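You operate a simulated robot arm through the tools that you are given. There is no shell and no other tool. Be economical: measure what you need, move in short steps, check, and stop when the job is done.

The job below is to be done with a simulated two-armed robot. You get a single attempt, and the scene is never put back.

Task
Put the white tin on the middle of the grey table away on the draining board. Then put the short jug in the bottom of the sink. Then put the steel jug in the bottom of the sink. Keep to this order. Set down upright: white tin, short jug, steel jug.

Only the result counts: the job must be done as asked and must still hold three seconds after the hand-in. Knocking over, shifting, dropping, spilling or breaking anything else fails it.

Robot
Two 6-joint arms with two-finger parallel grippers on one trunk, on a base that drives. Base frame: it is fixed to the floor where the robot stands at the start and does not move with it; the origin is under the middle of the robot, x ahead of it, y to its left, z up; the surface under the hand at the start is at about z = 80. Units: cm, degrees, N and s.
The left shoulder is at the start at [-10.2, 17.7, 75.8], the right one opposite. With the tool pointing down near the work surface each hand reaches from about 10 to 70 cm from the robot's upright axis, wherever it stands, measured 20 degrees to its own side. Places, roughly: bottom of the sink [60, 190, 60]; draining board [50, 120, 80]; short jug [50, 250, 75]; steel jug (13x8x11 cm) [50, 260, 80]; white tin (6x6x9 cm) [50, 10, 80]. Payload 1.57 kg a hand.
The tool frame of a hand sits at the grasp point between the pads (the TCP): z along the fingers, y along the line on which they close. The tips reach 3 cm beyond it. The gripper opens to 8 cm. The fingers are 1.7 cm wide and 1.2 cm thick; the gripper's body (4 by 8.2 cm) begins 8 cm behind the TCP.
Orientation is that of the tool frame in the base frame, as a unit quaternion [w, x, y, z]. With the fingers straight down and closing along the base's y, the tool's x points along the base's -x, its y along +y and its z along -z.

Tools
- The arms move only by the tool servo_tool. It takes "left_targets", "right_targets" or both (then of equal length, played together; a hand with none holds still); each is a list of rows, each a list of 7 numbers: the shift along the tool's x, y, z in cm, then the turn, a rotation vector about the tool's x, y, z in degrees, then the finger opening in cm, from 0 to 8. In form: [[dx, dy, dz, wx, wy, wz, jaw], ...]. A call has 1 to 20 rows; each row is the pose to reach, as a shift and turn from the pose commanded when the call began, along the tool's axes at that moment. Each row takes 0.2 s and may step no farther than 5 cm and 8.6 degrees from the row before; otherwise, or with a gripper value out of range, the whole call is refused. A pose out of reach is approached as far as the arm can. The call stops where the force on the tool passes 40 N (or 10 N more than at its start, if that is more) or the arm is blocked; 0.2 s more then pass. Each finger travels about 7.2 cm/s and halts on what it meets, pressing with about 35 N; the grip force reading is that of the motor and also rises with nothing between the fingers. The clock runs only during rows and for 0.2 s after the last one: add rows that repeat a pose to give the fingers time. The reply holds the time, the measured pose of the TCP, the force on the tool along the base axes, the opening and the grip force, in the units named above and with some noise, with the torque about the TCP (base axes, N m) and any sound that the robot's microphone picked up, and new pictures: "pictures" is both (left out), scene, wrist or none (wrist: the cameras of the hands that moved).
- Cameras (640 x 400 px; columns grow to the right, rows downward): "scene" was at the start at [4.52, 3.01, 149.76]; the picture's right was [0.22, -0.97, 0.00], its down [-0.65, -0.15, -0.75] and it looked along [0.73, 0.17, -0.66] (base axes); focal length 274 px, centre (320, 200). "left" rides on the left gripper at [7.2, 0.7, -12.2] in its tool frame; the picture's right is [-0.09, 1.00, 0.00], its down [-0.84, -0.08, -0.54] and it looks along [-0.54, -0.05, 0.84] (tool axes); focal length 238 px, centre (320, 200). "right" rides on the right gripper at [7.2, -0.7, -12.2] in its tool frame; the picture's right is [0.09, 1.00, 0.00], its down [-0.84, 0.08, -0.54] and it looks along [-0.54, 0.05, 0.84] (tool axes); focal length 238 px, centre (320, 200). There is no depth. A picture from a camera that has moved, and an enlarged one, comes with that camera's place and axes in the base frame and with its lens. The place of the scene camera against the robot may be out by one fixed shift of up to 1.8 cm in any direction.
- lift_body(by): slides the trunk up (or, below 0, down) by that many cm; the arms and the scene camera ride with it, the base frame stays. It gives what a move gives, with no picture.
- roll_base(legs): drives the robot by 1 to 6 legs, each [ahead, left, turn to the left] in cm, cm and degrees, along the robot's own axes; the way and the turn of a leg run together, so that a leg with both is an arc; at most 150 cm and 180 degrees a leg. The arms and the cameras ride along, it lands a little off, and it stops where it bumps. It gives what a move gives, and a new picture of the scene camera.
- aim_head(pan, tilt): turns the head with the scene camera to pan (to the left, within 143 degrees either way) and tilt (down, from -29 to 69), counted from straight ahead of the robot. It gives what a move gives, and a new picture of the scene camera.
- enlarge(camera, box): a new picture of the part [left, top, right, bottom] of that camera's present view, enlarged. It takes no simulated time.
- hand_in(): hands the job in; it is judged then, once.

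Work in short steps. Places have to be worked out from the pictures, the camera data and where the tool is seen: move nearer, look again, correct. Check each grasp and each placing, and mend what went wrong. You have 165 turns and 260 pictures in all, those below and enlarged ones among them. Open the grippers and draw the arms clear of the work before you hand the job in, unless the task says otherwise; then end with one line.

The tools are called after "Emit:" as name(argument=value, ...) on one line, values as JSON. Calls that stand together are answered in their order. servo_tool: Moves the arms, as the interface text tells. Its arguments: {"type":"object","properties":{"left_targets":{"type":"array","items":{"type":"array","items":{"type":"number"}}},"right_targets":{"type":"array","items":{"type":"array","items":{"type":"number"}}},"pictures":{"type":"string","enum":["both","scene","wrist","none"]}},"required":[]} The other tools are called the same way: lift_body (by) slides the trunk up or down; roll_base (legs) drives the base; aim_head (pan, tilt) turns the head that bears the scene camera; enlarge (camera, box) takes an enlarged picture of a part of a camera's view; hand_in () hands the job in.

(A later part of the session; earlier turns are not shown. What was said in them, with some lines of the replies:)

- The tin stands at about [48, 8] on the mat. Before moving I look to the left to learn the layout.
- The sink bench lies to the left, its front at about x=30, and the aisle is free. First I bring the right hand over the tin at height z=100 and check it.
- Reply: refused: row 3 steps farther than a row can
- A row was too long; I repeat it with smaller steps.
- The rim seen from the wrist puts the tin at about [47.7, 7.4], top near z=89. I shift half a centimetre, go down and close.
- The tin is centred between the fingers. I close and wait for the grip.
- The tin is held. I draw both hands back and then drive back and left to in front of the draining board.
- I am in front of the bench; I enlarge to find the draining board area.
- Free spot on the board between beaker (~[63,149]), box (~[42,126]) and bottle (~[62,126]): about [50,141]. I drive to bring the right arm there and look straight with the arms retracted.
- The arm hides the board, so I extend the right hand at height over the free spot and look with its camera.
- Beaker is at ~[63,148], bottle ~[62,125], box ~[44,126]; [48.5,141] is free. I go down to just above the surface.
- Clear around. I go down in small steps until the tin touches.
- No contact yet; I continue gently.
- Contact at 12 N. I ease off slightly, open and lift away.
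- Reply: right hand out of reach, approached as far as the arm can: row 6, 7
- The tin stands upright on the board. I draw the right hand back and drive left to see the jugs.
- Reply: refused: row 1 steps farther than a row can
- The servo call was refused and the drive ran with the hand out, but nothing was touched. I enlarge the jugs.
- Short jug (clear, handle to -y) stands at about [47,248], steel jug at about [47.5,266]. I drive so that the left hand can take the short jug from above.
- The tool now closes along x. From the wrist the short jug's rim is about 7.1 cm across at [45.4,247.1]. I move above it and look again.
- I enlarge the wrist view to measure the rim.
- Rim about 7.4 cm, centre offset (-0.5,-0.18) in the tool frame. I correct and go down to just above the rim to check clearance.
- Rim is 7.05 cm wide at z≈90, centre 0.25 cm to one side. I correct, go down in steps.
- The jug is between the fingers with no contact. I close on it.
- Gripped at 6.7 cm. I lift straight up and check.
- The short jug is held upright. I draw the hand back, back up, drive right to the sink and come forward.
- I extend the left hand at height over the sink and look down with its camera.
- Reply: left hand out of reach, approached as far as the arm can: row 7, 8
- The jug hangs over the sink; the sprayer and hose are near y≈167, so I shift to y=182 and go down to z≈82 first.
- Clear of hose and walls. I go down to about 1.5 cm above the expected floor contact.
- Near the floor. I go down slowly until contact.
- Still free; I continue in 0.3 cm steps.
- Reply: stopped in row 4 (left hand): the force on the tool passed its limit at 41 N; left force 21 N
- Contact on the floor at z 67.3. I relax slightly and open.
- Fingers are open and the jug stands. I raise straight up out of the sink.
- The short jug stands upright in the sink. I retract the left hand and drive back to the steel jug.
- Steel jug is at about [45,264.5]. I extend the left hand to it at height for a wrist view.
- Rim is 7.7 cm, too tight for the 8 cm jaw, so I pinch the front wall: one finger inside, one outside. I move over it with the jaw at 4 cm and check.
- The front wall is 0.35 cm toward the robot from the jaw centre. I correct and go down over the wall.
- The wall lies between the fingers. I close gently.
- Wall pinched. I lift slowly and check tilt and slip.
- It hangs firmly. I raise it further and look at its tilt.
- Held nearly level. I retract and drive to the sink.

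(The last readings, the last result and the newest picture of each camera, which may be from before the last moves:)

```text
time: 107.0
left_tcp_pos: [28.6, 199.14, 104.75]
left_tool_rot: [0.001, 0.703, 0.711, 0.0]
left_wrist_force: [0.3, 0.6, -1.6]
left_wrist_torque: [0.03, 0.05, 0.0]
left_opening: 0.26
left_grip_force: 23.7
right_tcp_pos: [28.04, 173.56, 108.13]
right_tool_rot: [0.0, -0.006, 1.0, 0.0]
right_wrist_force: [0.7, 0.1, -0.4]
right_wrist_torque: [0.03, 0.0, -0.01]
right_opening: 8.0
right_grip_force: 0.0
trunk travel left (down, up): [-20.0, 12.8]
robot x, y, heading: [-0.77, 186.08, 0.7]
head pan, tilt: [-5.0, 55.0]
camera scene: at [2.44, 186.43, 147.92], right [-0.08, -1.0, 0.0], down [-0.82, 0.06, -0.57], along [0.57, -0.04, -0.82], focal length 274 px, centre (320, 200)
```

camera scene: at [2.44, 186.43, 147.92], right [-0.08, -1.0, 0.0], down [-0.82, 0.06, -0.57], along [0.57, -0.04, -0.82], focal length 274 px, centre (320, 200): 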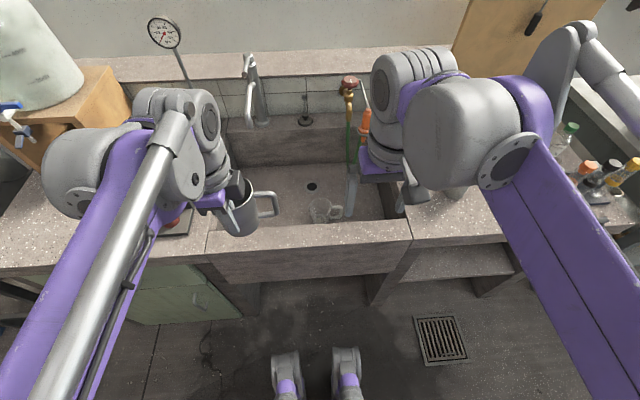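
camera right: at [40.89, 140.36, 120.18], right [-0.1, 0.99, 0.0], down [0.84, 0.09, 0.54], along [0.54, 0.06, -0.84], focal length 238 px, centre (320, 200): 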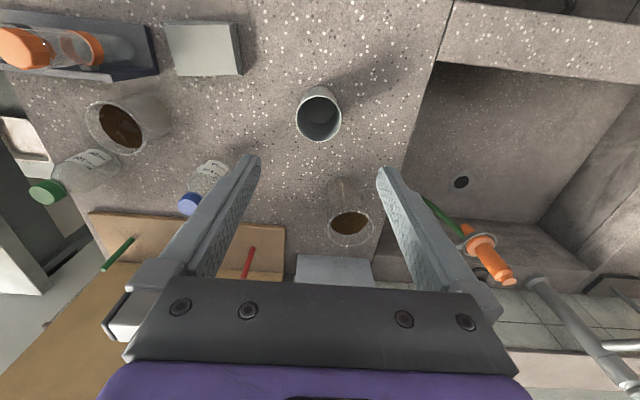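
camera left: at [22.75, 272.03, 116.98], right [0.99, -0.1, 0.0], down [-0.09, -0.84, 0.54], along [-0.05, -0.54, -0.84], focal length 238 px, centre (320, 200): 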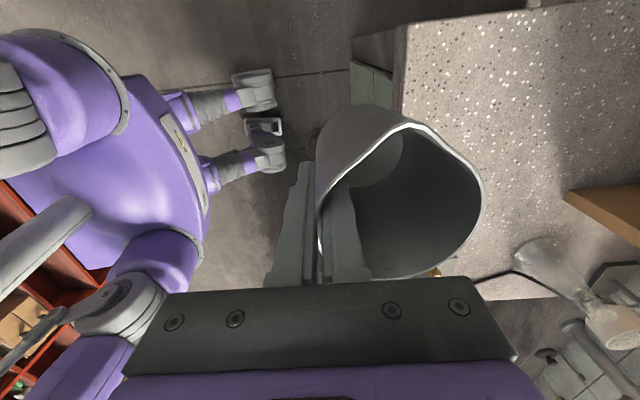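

I extend over the sink to about [52,198.5] and look down.

Emit:
servo_tool(left_targets=[[0, 4, 0, 0, 0, 0, 0], [0, 8, 0, 0, 0, 0, 0], [0, 12, 0, 0, 0, 0, 0], [-0.3, 16, 0, 0, 0, 0, 0], [-0.5, 20, 0, 0, 0, 0, 0], [-0.5, 23.5, 0, 0, 0, 0, 0], [-0.5, 23.5, 0, 0, 0, 0, 0]], pictures="both")

```text
time: 108.6
left_tcp_pos: [52.04, 199.04, 104.61]
left_tool_rot: [0.001, 0.704, 0.71, 0.0]
left_wrist_force: [-0.8, 0.6, -1.2]
left_wrist_torque: [-0.01, 0.05, 0.02]
left_opening: 0.26
left_grip_force: 24.2
right_tcp_pos: [27.97, 173.66, 108.19]
right_tool_rot: [0.0, -0.005, 1.0, 0.0]
right_wrist_force: [0.2, -0.2, -0.1]
right_wrist_torque: [0.0, -0.01, -0.01]
right_opening: 8.0
right_grip_force: 0.0
trunk travel left (down, up): [-20.0, 12.8]
robot x, y, heading: [-1.36, 186.07, 0.6]
head pan, tilt: [-5.0, 55.0]
camera scene: at [2.37, 186.43, 147.92], right [-0.08, -1.0, 0.0], down [-0.82, 0.06, -0.57], along [0.57, -0.04, -0.82], focal length 274 px, centre (320, 200)
camera left: at [52.58, 206.1, 116.93], right [1.0, -0.08, 0.0], down [-0.07, -0.84, 0.54], along [-0.04, -0.54, -0.84], focal length 238 px, centre (320, 200)
```

scene: 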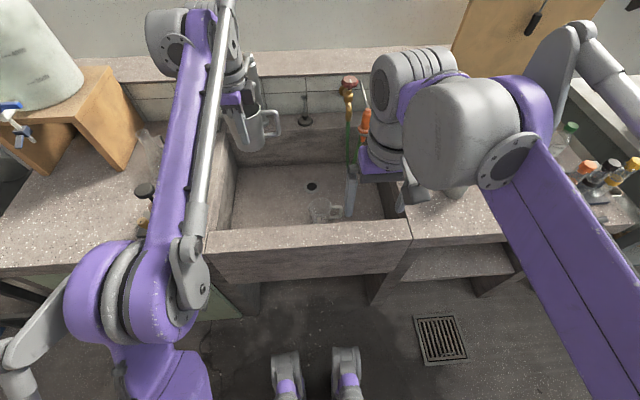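
left: 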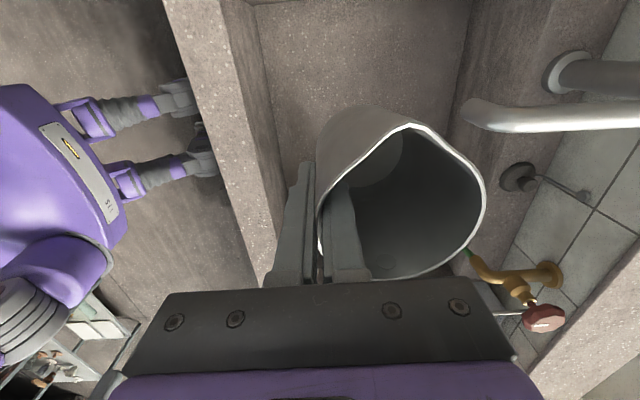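

The tap's spout end is near [61,200,102], close behind the jug. I pull 3 cm toward the robot first and only then go down partway.

Emit:
servo_tool(left_targets=[[-0.2, -1.5, 0, 0, 0, 0, 0], [-0.5, -3, 0, 0, 0, 0, 0], [-0.5, -3, 4, 0, 0, 0, 0], [-0.5, -3, 8, 0, 0, 0, 0], [-0.5, -3, 12, 0, 0, 0, 0], [-0.5, -3, 12, 0, 0, 0, 0]], pictures="both")

```text
time: 110.0
left_tcp_pos: [49.14, 198.59, 93.04]
left_tool_rot: [0.001, 0.704, 0.71, 0.001]
left_wrist_force: [0.6, 0.0, -1.0]
left_wrist_torque: [0.03, 0.06, -0.01]
left_opening: 0.26
left_grip_force: 23.8
right_tcp_pos: [28.12, 173.65, 108.11]
right_tool_rot: [0.0, -0.006, 1.0, 0.0]
right_wrist_force: [-0.8, -0.6, 0.0]
right_wrist_torque: [0.02, 0.01, -0.03]
right_opening: 7.97
right_grip_force: 0.1
trunk travel left (down, up): [-20.0, 12.8]
robot x, y, heading: [-0.82, 185.83, 0.5]
head pan, tilt: [-5.0, 55.0]
camera scene: at [2.43, 186.42, 147.92], right [-0.08, -1.0, 0.0], down [-0.82, 0.06, -0.57], along [0.57, -0.04, -0.82], focal length 274 px, centre (320, 200)
camera left: at [49.66, 205.82, 105.26], right [1.0, -0.08, 0.0], down [-0.07, -0.84, 0.54], along [-0.04, -0.54, -0.84], focal length 238 px, centre (320, 200)
```

scene: 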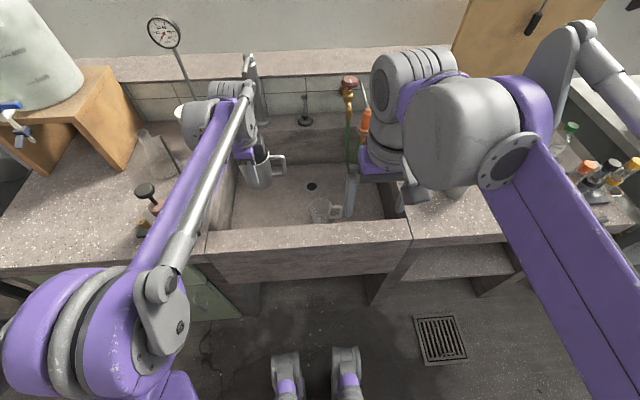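
left: 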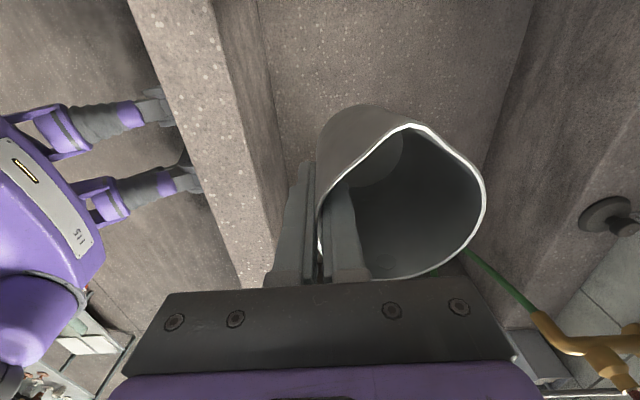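

I enlarge to see the wrist against the tap before going lower.

Emit:
enlarge(camera="scene", box=[160, 40, 340, 240])

```text
2.00 times, centred on (250, 140) of scene
camera zoom: at [2.43, 186.42, 147.92], right [-0.08, -1.0, 0.0], down [-0.82, 0.06, -0.57], along [0.57, -0.04, -0.82], focal length 548 px, centre (460, 320)
```

zoom: 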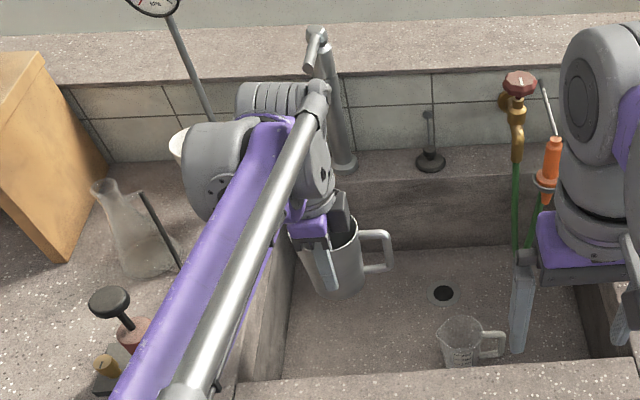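

Margin between wrist and tap is a few cm; I shift one more cm toward the robot (front wall is at x≈41) and also 1.5 cm to -y, and go down in shorter steps while watching.

Emit:
servo_tool(left_targets=[[-0.7, -1, 0, 0, 0, 0, 0], [-1.3, -1, 0, 0, 0, 0, 0], [-1.3, -1, 2, 0, 0, 0, 0], [-1.3, -1, 4, 0, 0, 0, 0], [-1.3, -1, 6, 0, 0, 0, 0], [-1.3, -1, 8, 0, 0, 0, 0], [-1.3, -1, 8, 0, 0, 0, 0]], pictures="wrist")

Emit:
enlarge(camera="scene", box=[160, 40, 340, 240])

```text
time: 111.6
left_tcp_pos: [48.21, 197.23, 84.68]
left_tool_rot: [0.001, 0.704, 0.711, 0.001]
left_wrist_force: [-0.2, -0.5, -0.8]
left_wrist_torque: [-0.01, 0.04, 0.0]
left_opening: 0.24
left_grip_force: 23.9
right_tcp_pos: [28.12, 173.69, 108.09]
right_tool_rot: [0.0, -0.005, 1.0, -0.001]
right_wrist_force: [0.9, 0.1, 0.3]
right_wrist_torque: [0.0, 0.03, 0.01]
right_opening: 8.02
right_grip_force: 0.1
trunk travel left (down, up): [-20.0, 12.8]
robot x, y, heading: [-1.34, 186.0, 0.6]
head pan, tilt: [-5.0, 55.0]
camera left: at [48.77, 204.31, 96.93], right [1.0, -0.08, 0.0], down [-0.07, -0.84, 0.54], along [-0.04, -0.54, -0.84], focal length 238 px, centre (320, 200)
```

left: 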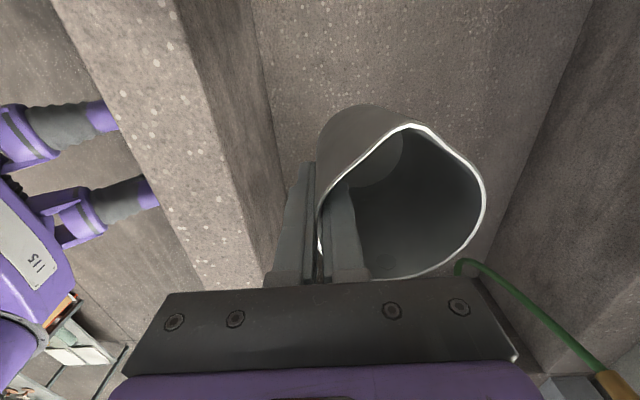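

```text
2.00 times, centred on (250, 140) of scene
camera zoom: at [2.45, 186.43, 147.92], right [-0.08, -1.0, 0.0], down [-0.82, 0.06, -0.57], along [0.57, -0.04, -0.82], focal length 548 px, centre (460, 320)
```

zoom: 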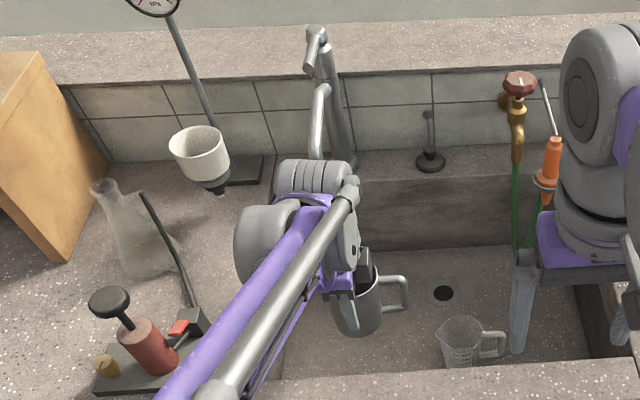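

The wrist's back is near x≈56 while the spout end is near x≈63. I continue 5 cm and check again.

Emit:
servo_tool(left_targets=[[0, 0, 1.5, 0, 0, 0, 0], [0, 0, 3, 0, 0, 0, 0], [0, 0, 5, 0, 0, 0, 0], [0, 0, 5, 0, 0, 0, 0]], pictures="none")

Emit:
enlarge(camera="scene", box=[160, 40, 340, 240])

```text
time: 112.6
left_tcp_pos: [48.31, 197.02, 79.79]
left_tool_rot: [0.0, 0.703, 0.711, 0.0]
left_wrist_force: [-0.7, -0.2, -1.5]
left_wrist_torque: [0.05, 0.05, -0.01]
left_opening: 0.26
left_grip_force: 23.6
right_tcp_pos: [28.04, 173.65, 108.07]
right_tool_rot: [0.0, -0.005, 1.0, 0.0]
right_wrist_force: [0.1, -0.2, 0.6]
right_wrist_torque: [-0.04, 0.02, 0.0]
right_opening: 8.0
right_grip_force: 0.1
trunk travel left (down, up): [-20.0, 12.8]
robot x, y, heading: [-0.95, 185.97, 0.4]
head pan, tilt: [-5.0, 55.0]
```

```text
2.00 times, centred on (250, 140) of scene
camera zoom: at [2.44, 186.43, 147.92], right [-0.08, -1.0, 0.0], down [-0.82, 0.06, -0.57], along [0.57, -0.04, -0.82], focal length 548 px, centre (460, 320)
```

zoom: 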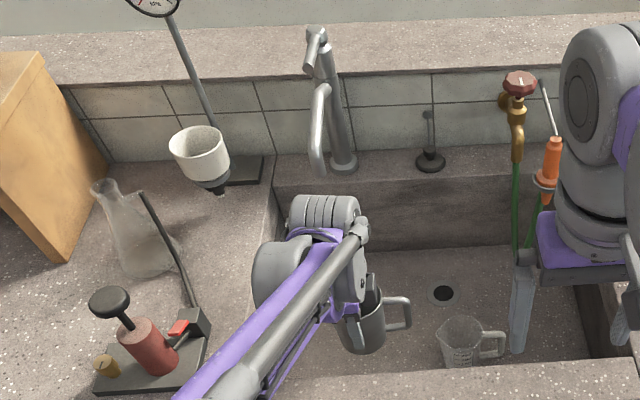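

The tap is well clear now. I go down to about 1.5 cm above the floor contact.

Emit:
servo_tool(left_targets=[[0, 0, 3, 0, 0, 0, 0], [0, 0, 6, 0, 0, 0, 0], [0, 0, 9, 0, 0, 0, 0], [0, 0, 10.6, 0, 0, 0, 0], [0, 0, 10.6, 0, 0, 0, 0]], pictures="wrist")

Emit:
enlarge(camera="scene", box=[200, 100, 380, 260])

```text
time: 113.8
left_tcp_pos: [48.14, 197.15, 69.16]
left_tool_rot: [0.001, 0.703, 0.711, 0.0]
left_wrist_force: [-0.4, -0.1, -2.3]
left_wrist_torque: [0.01, 0.03, 0.0]
left_opening: 0.28
left_grip_force: 23.9
right_tcp_pos: [28.03, 173.64, 108.09]
right_tool_rot: [0.001, -0.006, 1.0, 0.0]
right_wrist_force: [-0.1, -0.4, -0.4]
right_wrist_torque: [-0.03, 0.02, 0.03]
right_opening: 8.01
right_grip_force: 0.1
trunk travel left (down, up): [-20.0, 12.8]
robot x, y, heading: [-0.85, 185.92, 0.5]
head pan, tilt: [-5.0, 55.0]
camera left: at [48.7, 204.27, 81.42], right [1.0, -0.08, 0.0], down [-0.07, -0.84, 0.54], along [-0.04, -0.54, -0.84], focal length 238 px, centre (320, 200)
```

left: 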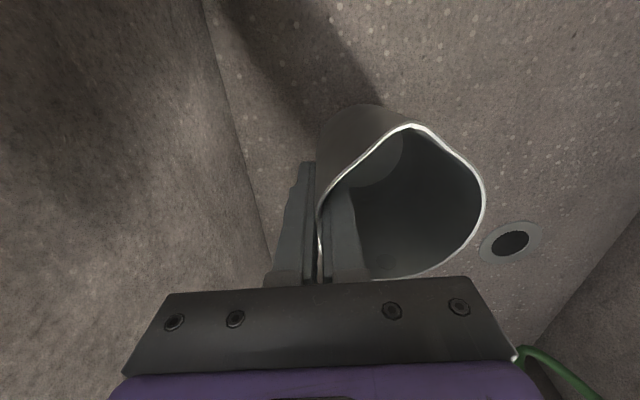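

```text
2.50 times, centred on (290, 180) of scene
camera zoom: at [2.45, 186.43, 147.92], right [-0.08, -1.0, 0.0], down [-0.82, 0.06, -0.57], along [0.57, -0.04, -0.82], focal length 684 px, centre (395, 250)
```

zoom: 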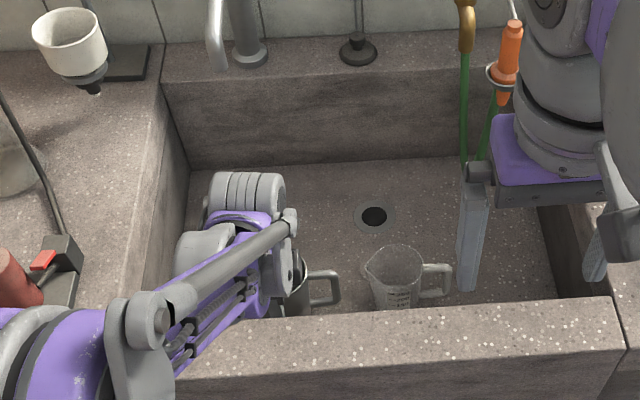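

Handles clear of each other. I lower in small steps to contact.

Emit:
servo_tool(left_targets=[[0, 0, 0.3, 0, 0, 0, 0], [0, 0, 0.6, 0, 0, 0, 0], [0, 0, 0.9, 0, 0, 0, 0], [0, 0, 1.2, 0, 0, 0, 0], [0, 0, 1.2, 0, 0, 0, 0]], pictures="none")

```text
time: 115.0
left_tcp_pos: [48.05, 197.03, 68.18]
left_tool_rot: [0.0, 0.703, 0.711, 0.0]
left_wrist_force: [0.4, 0.3, -2.4]
left_wrist_torque: [0.02, 0.08, 0.0]
left_opening: 0.24
left_grip_force: 24.1
right_tcp_pos: [28.14, 173.68, 108.1]
right_tool_rot: [0.001, -0.005, 1.0, 0.0]
right_wrist_force: [-0.6, -0.2, 0.5]
right_wrist_torque: [0.0, 0.01, -0.01]
right_opening: 8.0
right_grip_force: 0.1
trunk travel left (down, up): [-20.0, 12.8]
robot x, y, heading: [-1.37, 185.72, 0.5]
head pan, tilt: [-5.0, 55.0]
```

Not yet in contact; a little further.

Emit:
servo_tool(left_targets=[[0, 0, 0.25, 0, 0, 0, 0], [0, 0, 0.5, 0, 0, 0, 0], [0, 0, 0.75, 0, 0, 0, 0], [0, 0, 0.75, 0, 0, 0, 0]], pictures="none")

```text
time: 116.0
left_tcp_pos: [47.98, 197.1, 67.39]
left_tool_rot: [0.001, 0.704, 0.71, 0.001]
left_wrist_force: [-8.1, 0.0, 31.6]
left_wrist_torque: [-0.19, -1.63, -0.06]
left_opening: 0.35
left_grip_force: 24.4
right_tcp_pos: [27.85, 173.68, 108.16]
right_tool_rot: [0.001, -0.005, 1.0, 0.001]
right_wrist_force: [-0.4, 0.3, 0.3]
right_wrist_torque: [-0.03, 0.0, -0.02]
right_opening: 8.02
right_grip_force: 0.2
trunk travel left (down, up): [-20.0, 12.8]
robot x, y, heading: [-0.85, 185.96, 0.5]
head pan, tilt: [-5.0, 55.0]
```

Contact with the same torque as when standing flat, so the base is flat on the floor. I open gently.

Emit:
servo_tool(left_targets=[[0, 0, -0.1, 0, 0, 0, 0.6], [0, 0, -0.1, 0, 0, 0, 1.2], [0, 0, -0.1, 0, 0, 0, 2.2], [0, 0, -0.1, 0, 0, 0, 3.2], [0, 0, -0.1, 0, 0, 0, 3.2]], pictures="wrist")

```text
time: 117.2
left_tcp_pos: [48.21, 197.09, 67.29]
left_tool_rot: [0.0, 0.703, 0.711, 0.001]
left_wrist_force: [0.6, -0.3, -0.4]
left_wrist_torque: [-0.01, -0.01, 0.0]
left_opening: 3.2
left_grip_force: 0.1
right_tcp_pos: [28.11, 173.65, 108.16]
right_tool_rot: [0.0, -0.005, 1.0, 0.0]
right_wrist_force: [0.5, 0.2, 0.5]
right_wrist_torque: [0.0, 0.0, 0.03]
right_opening: 8.02
right_grip_force: 0.1
trunk travel left (down, up): [-20.0, 12.8]
robot x, y, heading: [-1.25, 186.07, 0.4]
head pan, tilt: [-5.0, 55.0]
camera left: at [48.71, 204.25, 79.51], right [1.0, -0.08, 0.0], down [-0.07, -0.84, 0.54], along [-0.04, -0.54, -0.84], focal length 238 px, centre (320, 200)
```

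left: 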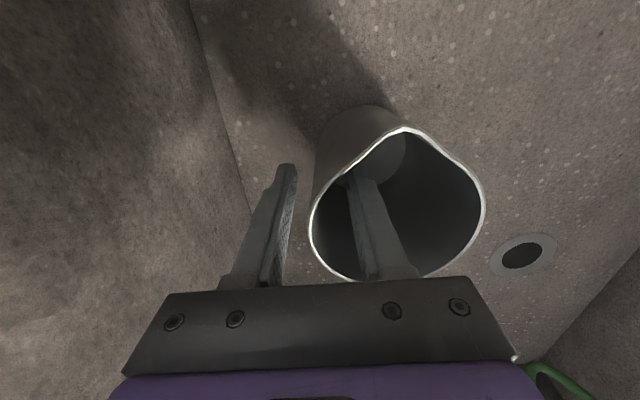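

Both fingers are free of the wall. I raise straight up and out of the sink.

Emit:
servo_tool(left_targets=[[0, 0, -2, 0, 0, 0, 3.2], [0, 0, -4.5, 0, 0, 0, 3.2], [0, 0, -8, 0, 0, 0, 3.2], [0, 0, -12, 0, 0, 0, 3.2], [0, 0, -16, 0, 0, 0, 3.2], [0, 0, -20, 0, 0, 0, 3.2], [0, 0, -24, 0, 0, 0, 3.2], [0, 0, -28, 0, 0, 0, 3.2], [0, 0, -32, 0, 0, 0, 3.2], [0, 0, -36, 0, 0, 0, 3.2], [0, -4, -36, 0, 0, 0, 5], [0, -8, -36, 0, 0, 0, 8], [0, -12, -36, 0, 0, 0, 8], [0, -16, -36, 0, 0, 0, 8], [0, -20, -36, 0, 0, 0, 8]], pictures="scene")

Emit:
roll_base(legs=[[-25, 0, 0]])

Emit:
enlarge(camera="scene", box=[180, 60, 460, 260])

```text
time: 120.4
left_tcp_pos: [28.05, 196.85, 103.47]
left_tool_rot: [0.0, 0.703, 0.711, 0.0]
left_wrist_force: [0.2, -0.3, -0.3]
left_wrist_torque: [-0.02, -0.03, 0.01]
left_opening: 8.02
left_grip_force: 0.0
right_tcp_pos: [27.96, 173.64, 108.21]
right_tool_rot: [0.0, -0.005, 1.0, 0.0]
right_wrist_force: [-0.7, -0.5, 0.3]
right_wrist_torque: [-0.02, -0.02, 0.0]
right_opening: 7.98
right_grip_force: 0.1
trunk travel left (down, up): [-20.0, 12.8]
robot x, y, heading: [-1.18, 185.82, 0.7]
head pan, tilt: [-5.0, 55.0]
camera scene: at [2.3, 186.45, 147.92], right [-0.08, -1.0, 0.0], down [-0.82, 0.06, -0.57], along [0.57, -0.04, -0.82], focal length 274 px, centre (320, 200)
```

scene: 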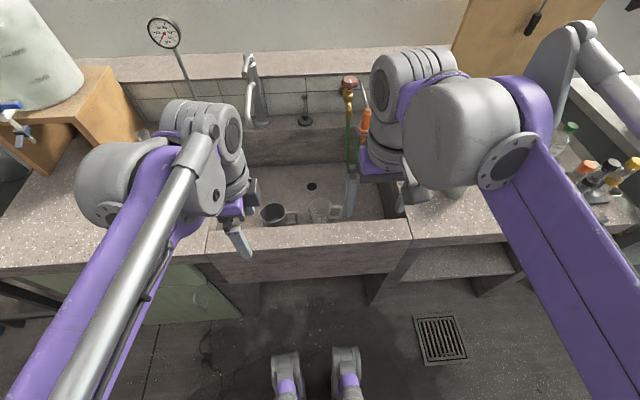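

```text
time: 122.2
left_tcp_pos: [3.61, 196.62, 103.48]
left_tool_rot: [0.001, 0.703, 0.711, 0.0]
left_wrist_force: [-0.2, -0.1, 1.5]
left_wrist_torque: [-0.02, -0.02, 0.0]
left_opening: 7.98
left_grip_force: 0.0
right_tcp_pos: [3.59, 173.4, 108.19]
right_tool_rot: [0.0, -0.006, 1.0, 0.0]
right_wrist_force: [0.0, 0.7, 0.1]
right_wrist_torque: [0.05, 0.0, -0.02]
right_opening: 8.01
right_grip_force: 0.1
trunk travel left (down, up): [-20.0, 12.8]
robot x, y, heading: [-25.57, 185.63, 0.6]
head pan, tilt: [-5.0, 55.0]
camera scene: at [-22.14, 186.15, 147.92], right [-0.07, -1.0, 0.0], down [-0.82, 0.06, -0.57], along [0.57, -0.04, -0.82], focal length 274 px, centre (320, 200)
```

scene: 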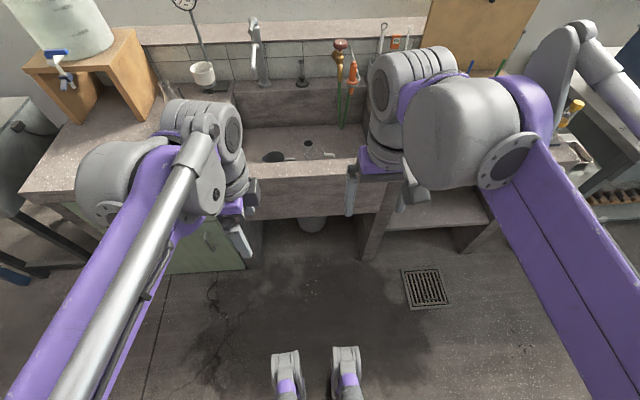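

```text
2.00 times, centred on (320, 160) of scene
camera zoom: at [-22.14, 186.15, 147.92], right [-0.07, -1.0, 0.0], down [-0.82, 0.06, -0.57], along [0.57, -0.04, -0.82], focal length 548 px, centre (320, 280)
```

zoom: 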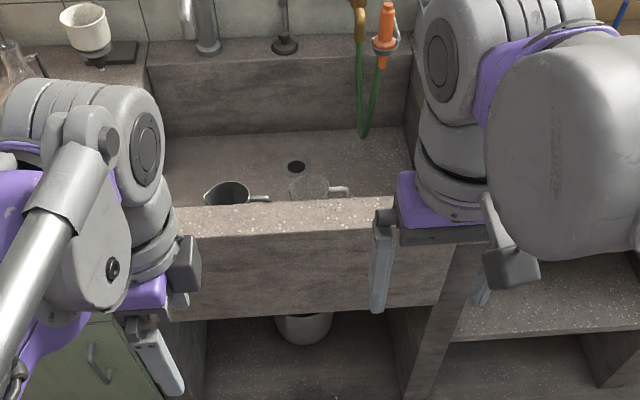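

Both jugs stand upright in the sink. One last look at the tin.

Emit:
roll_base(legs=[[0, 25, 0]])

Emit:
aim_head(pan=-35, tilt=35)

```text
time: 125.0
left_tcp_pos: [3.25, 221.39, 103.49]
left_tool_rot: [-0.001, 0.702, 0.712, 0.0]
left_wrist_force: [0.5, 0.5, -1.0]
left_wrist_torque: [0.0, 0.0, 0.01]
left_opening: 7.98
left_grip_force: 0.1
right_tcp_pos: [3.32, 198.22, 108.17]
right_tool_rot: [0.0, -0.007, 1.0, 0.0]
right_wrist_force: [-1.3, -0.2, -0.1]
right_wrist_torque: [-0.01, 0.03, 0.01]
right_opening: 7.99
right_grip_force: 0.1
trunk travel left (down, up): [-20.0, 12.8]
robot x, y, heading: [-25.93, 210.38, 0.6]
head pan, tilt: [-5.0, 55.0]
camera scene: at [-22.39, 210.82, 147.92], right [-0.07, -1.0, 0.0], down [-0.82, 0.06, -0.57], along [0.57, -0.04, -0.82], focal length 274 px, centre (320, 200)
```

scene: 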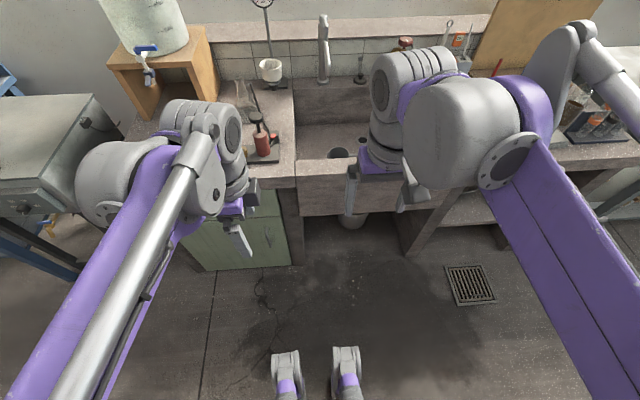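

```text
time: 126.0
left_tcp_pos: [3.24, 221.31, 103.49]
left_tool_rot: [0.0, 0.702, 0.712, 0.0]
left_wrist_force: [-0.1, 0.2, 0.2]
left_wrist_torque: [0.05, 0.03, 0.01]
left_opening: 8.01
left_grip_force: 0.1
right_tcp_pos: [3.34, 198.07, 108.15]
right_tool_rot: [-0.001, -0.007, 1.0, 0.0]
right_wrist_force: [0.8, 0.5, 0.4]
right_wrist_torque: [0.0, 0.01, 0.0]
right_opening: 8.0
right_grip_force: 0.1
trunk travel left (down, up): [-20.0, 12.8]
robot x, y, heading: [-25.82, 210.08, 0.8]
head pan, tilt: [-35.0, 35.0]
camera scene: at [-22.3, 206.38, 150.74], right [-0.56, -0.83, 0.0], down [-0.47, 0.32, -0.82], along [0.68, -0.46, -0.57], focal length 274 px, centre (320, 200)
```

scene: 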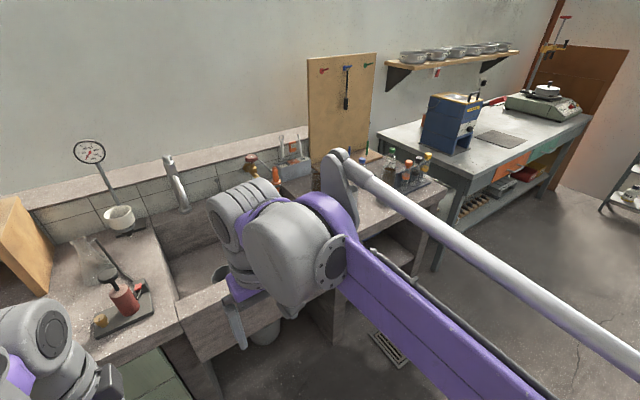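

The tin is hidden behind the arm here, but it was last seen upright and nothing has come near it since. All three items are placed, the grippers are open and the arms are clear.

Emit:
hand_in()

```text
The job is handed in.
```

The white tin is on the draining board and the short jug and then the steel jug are in the bottom of the sink, all set down upright in that order; the job is handed in, though the arm hid the tin in my final check.
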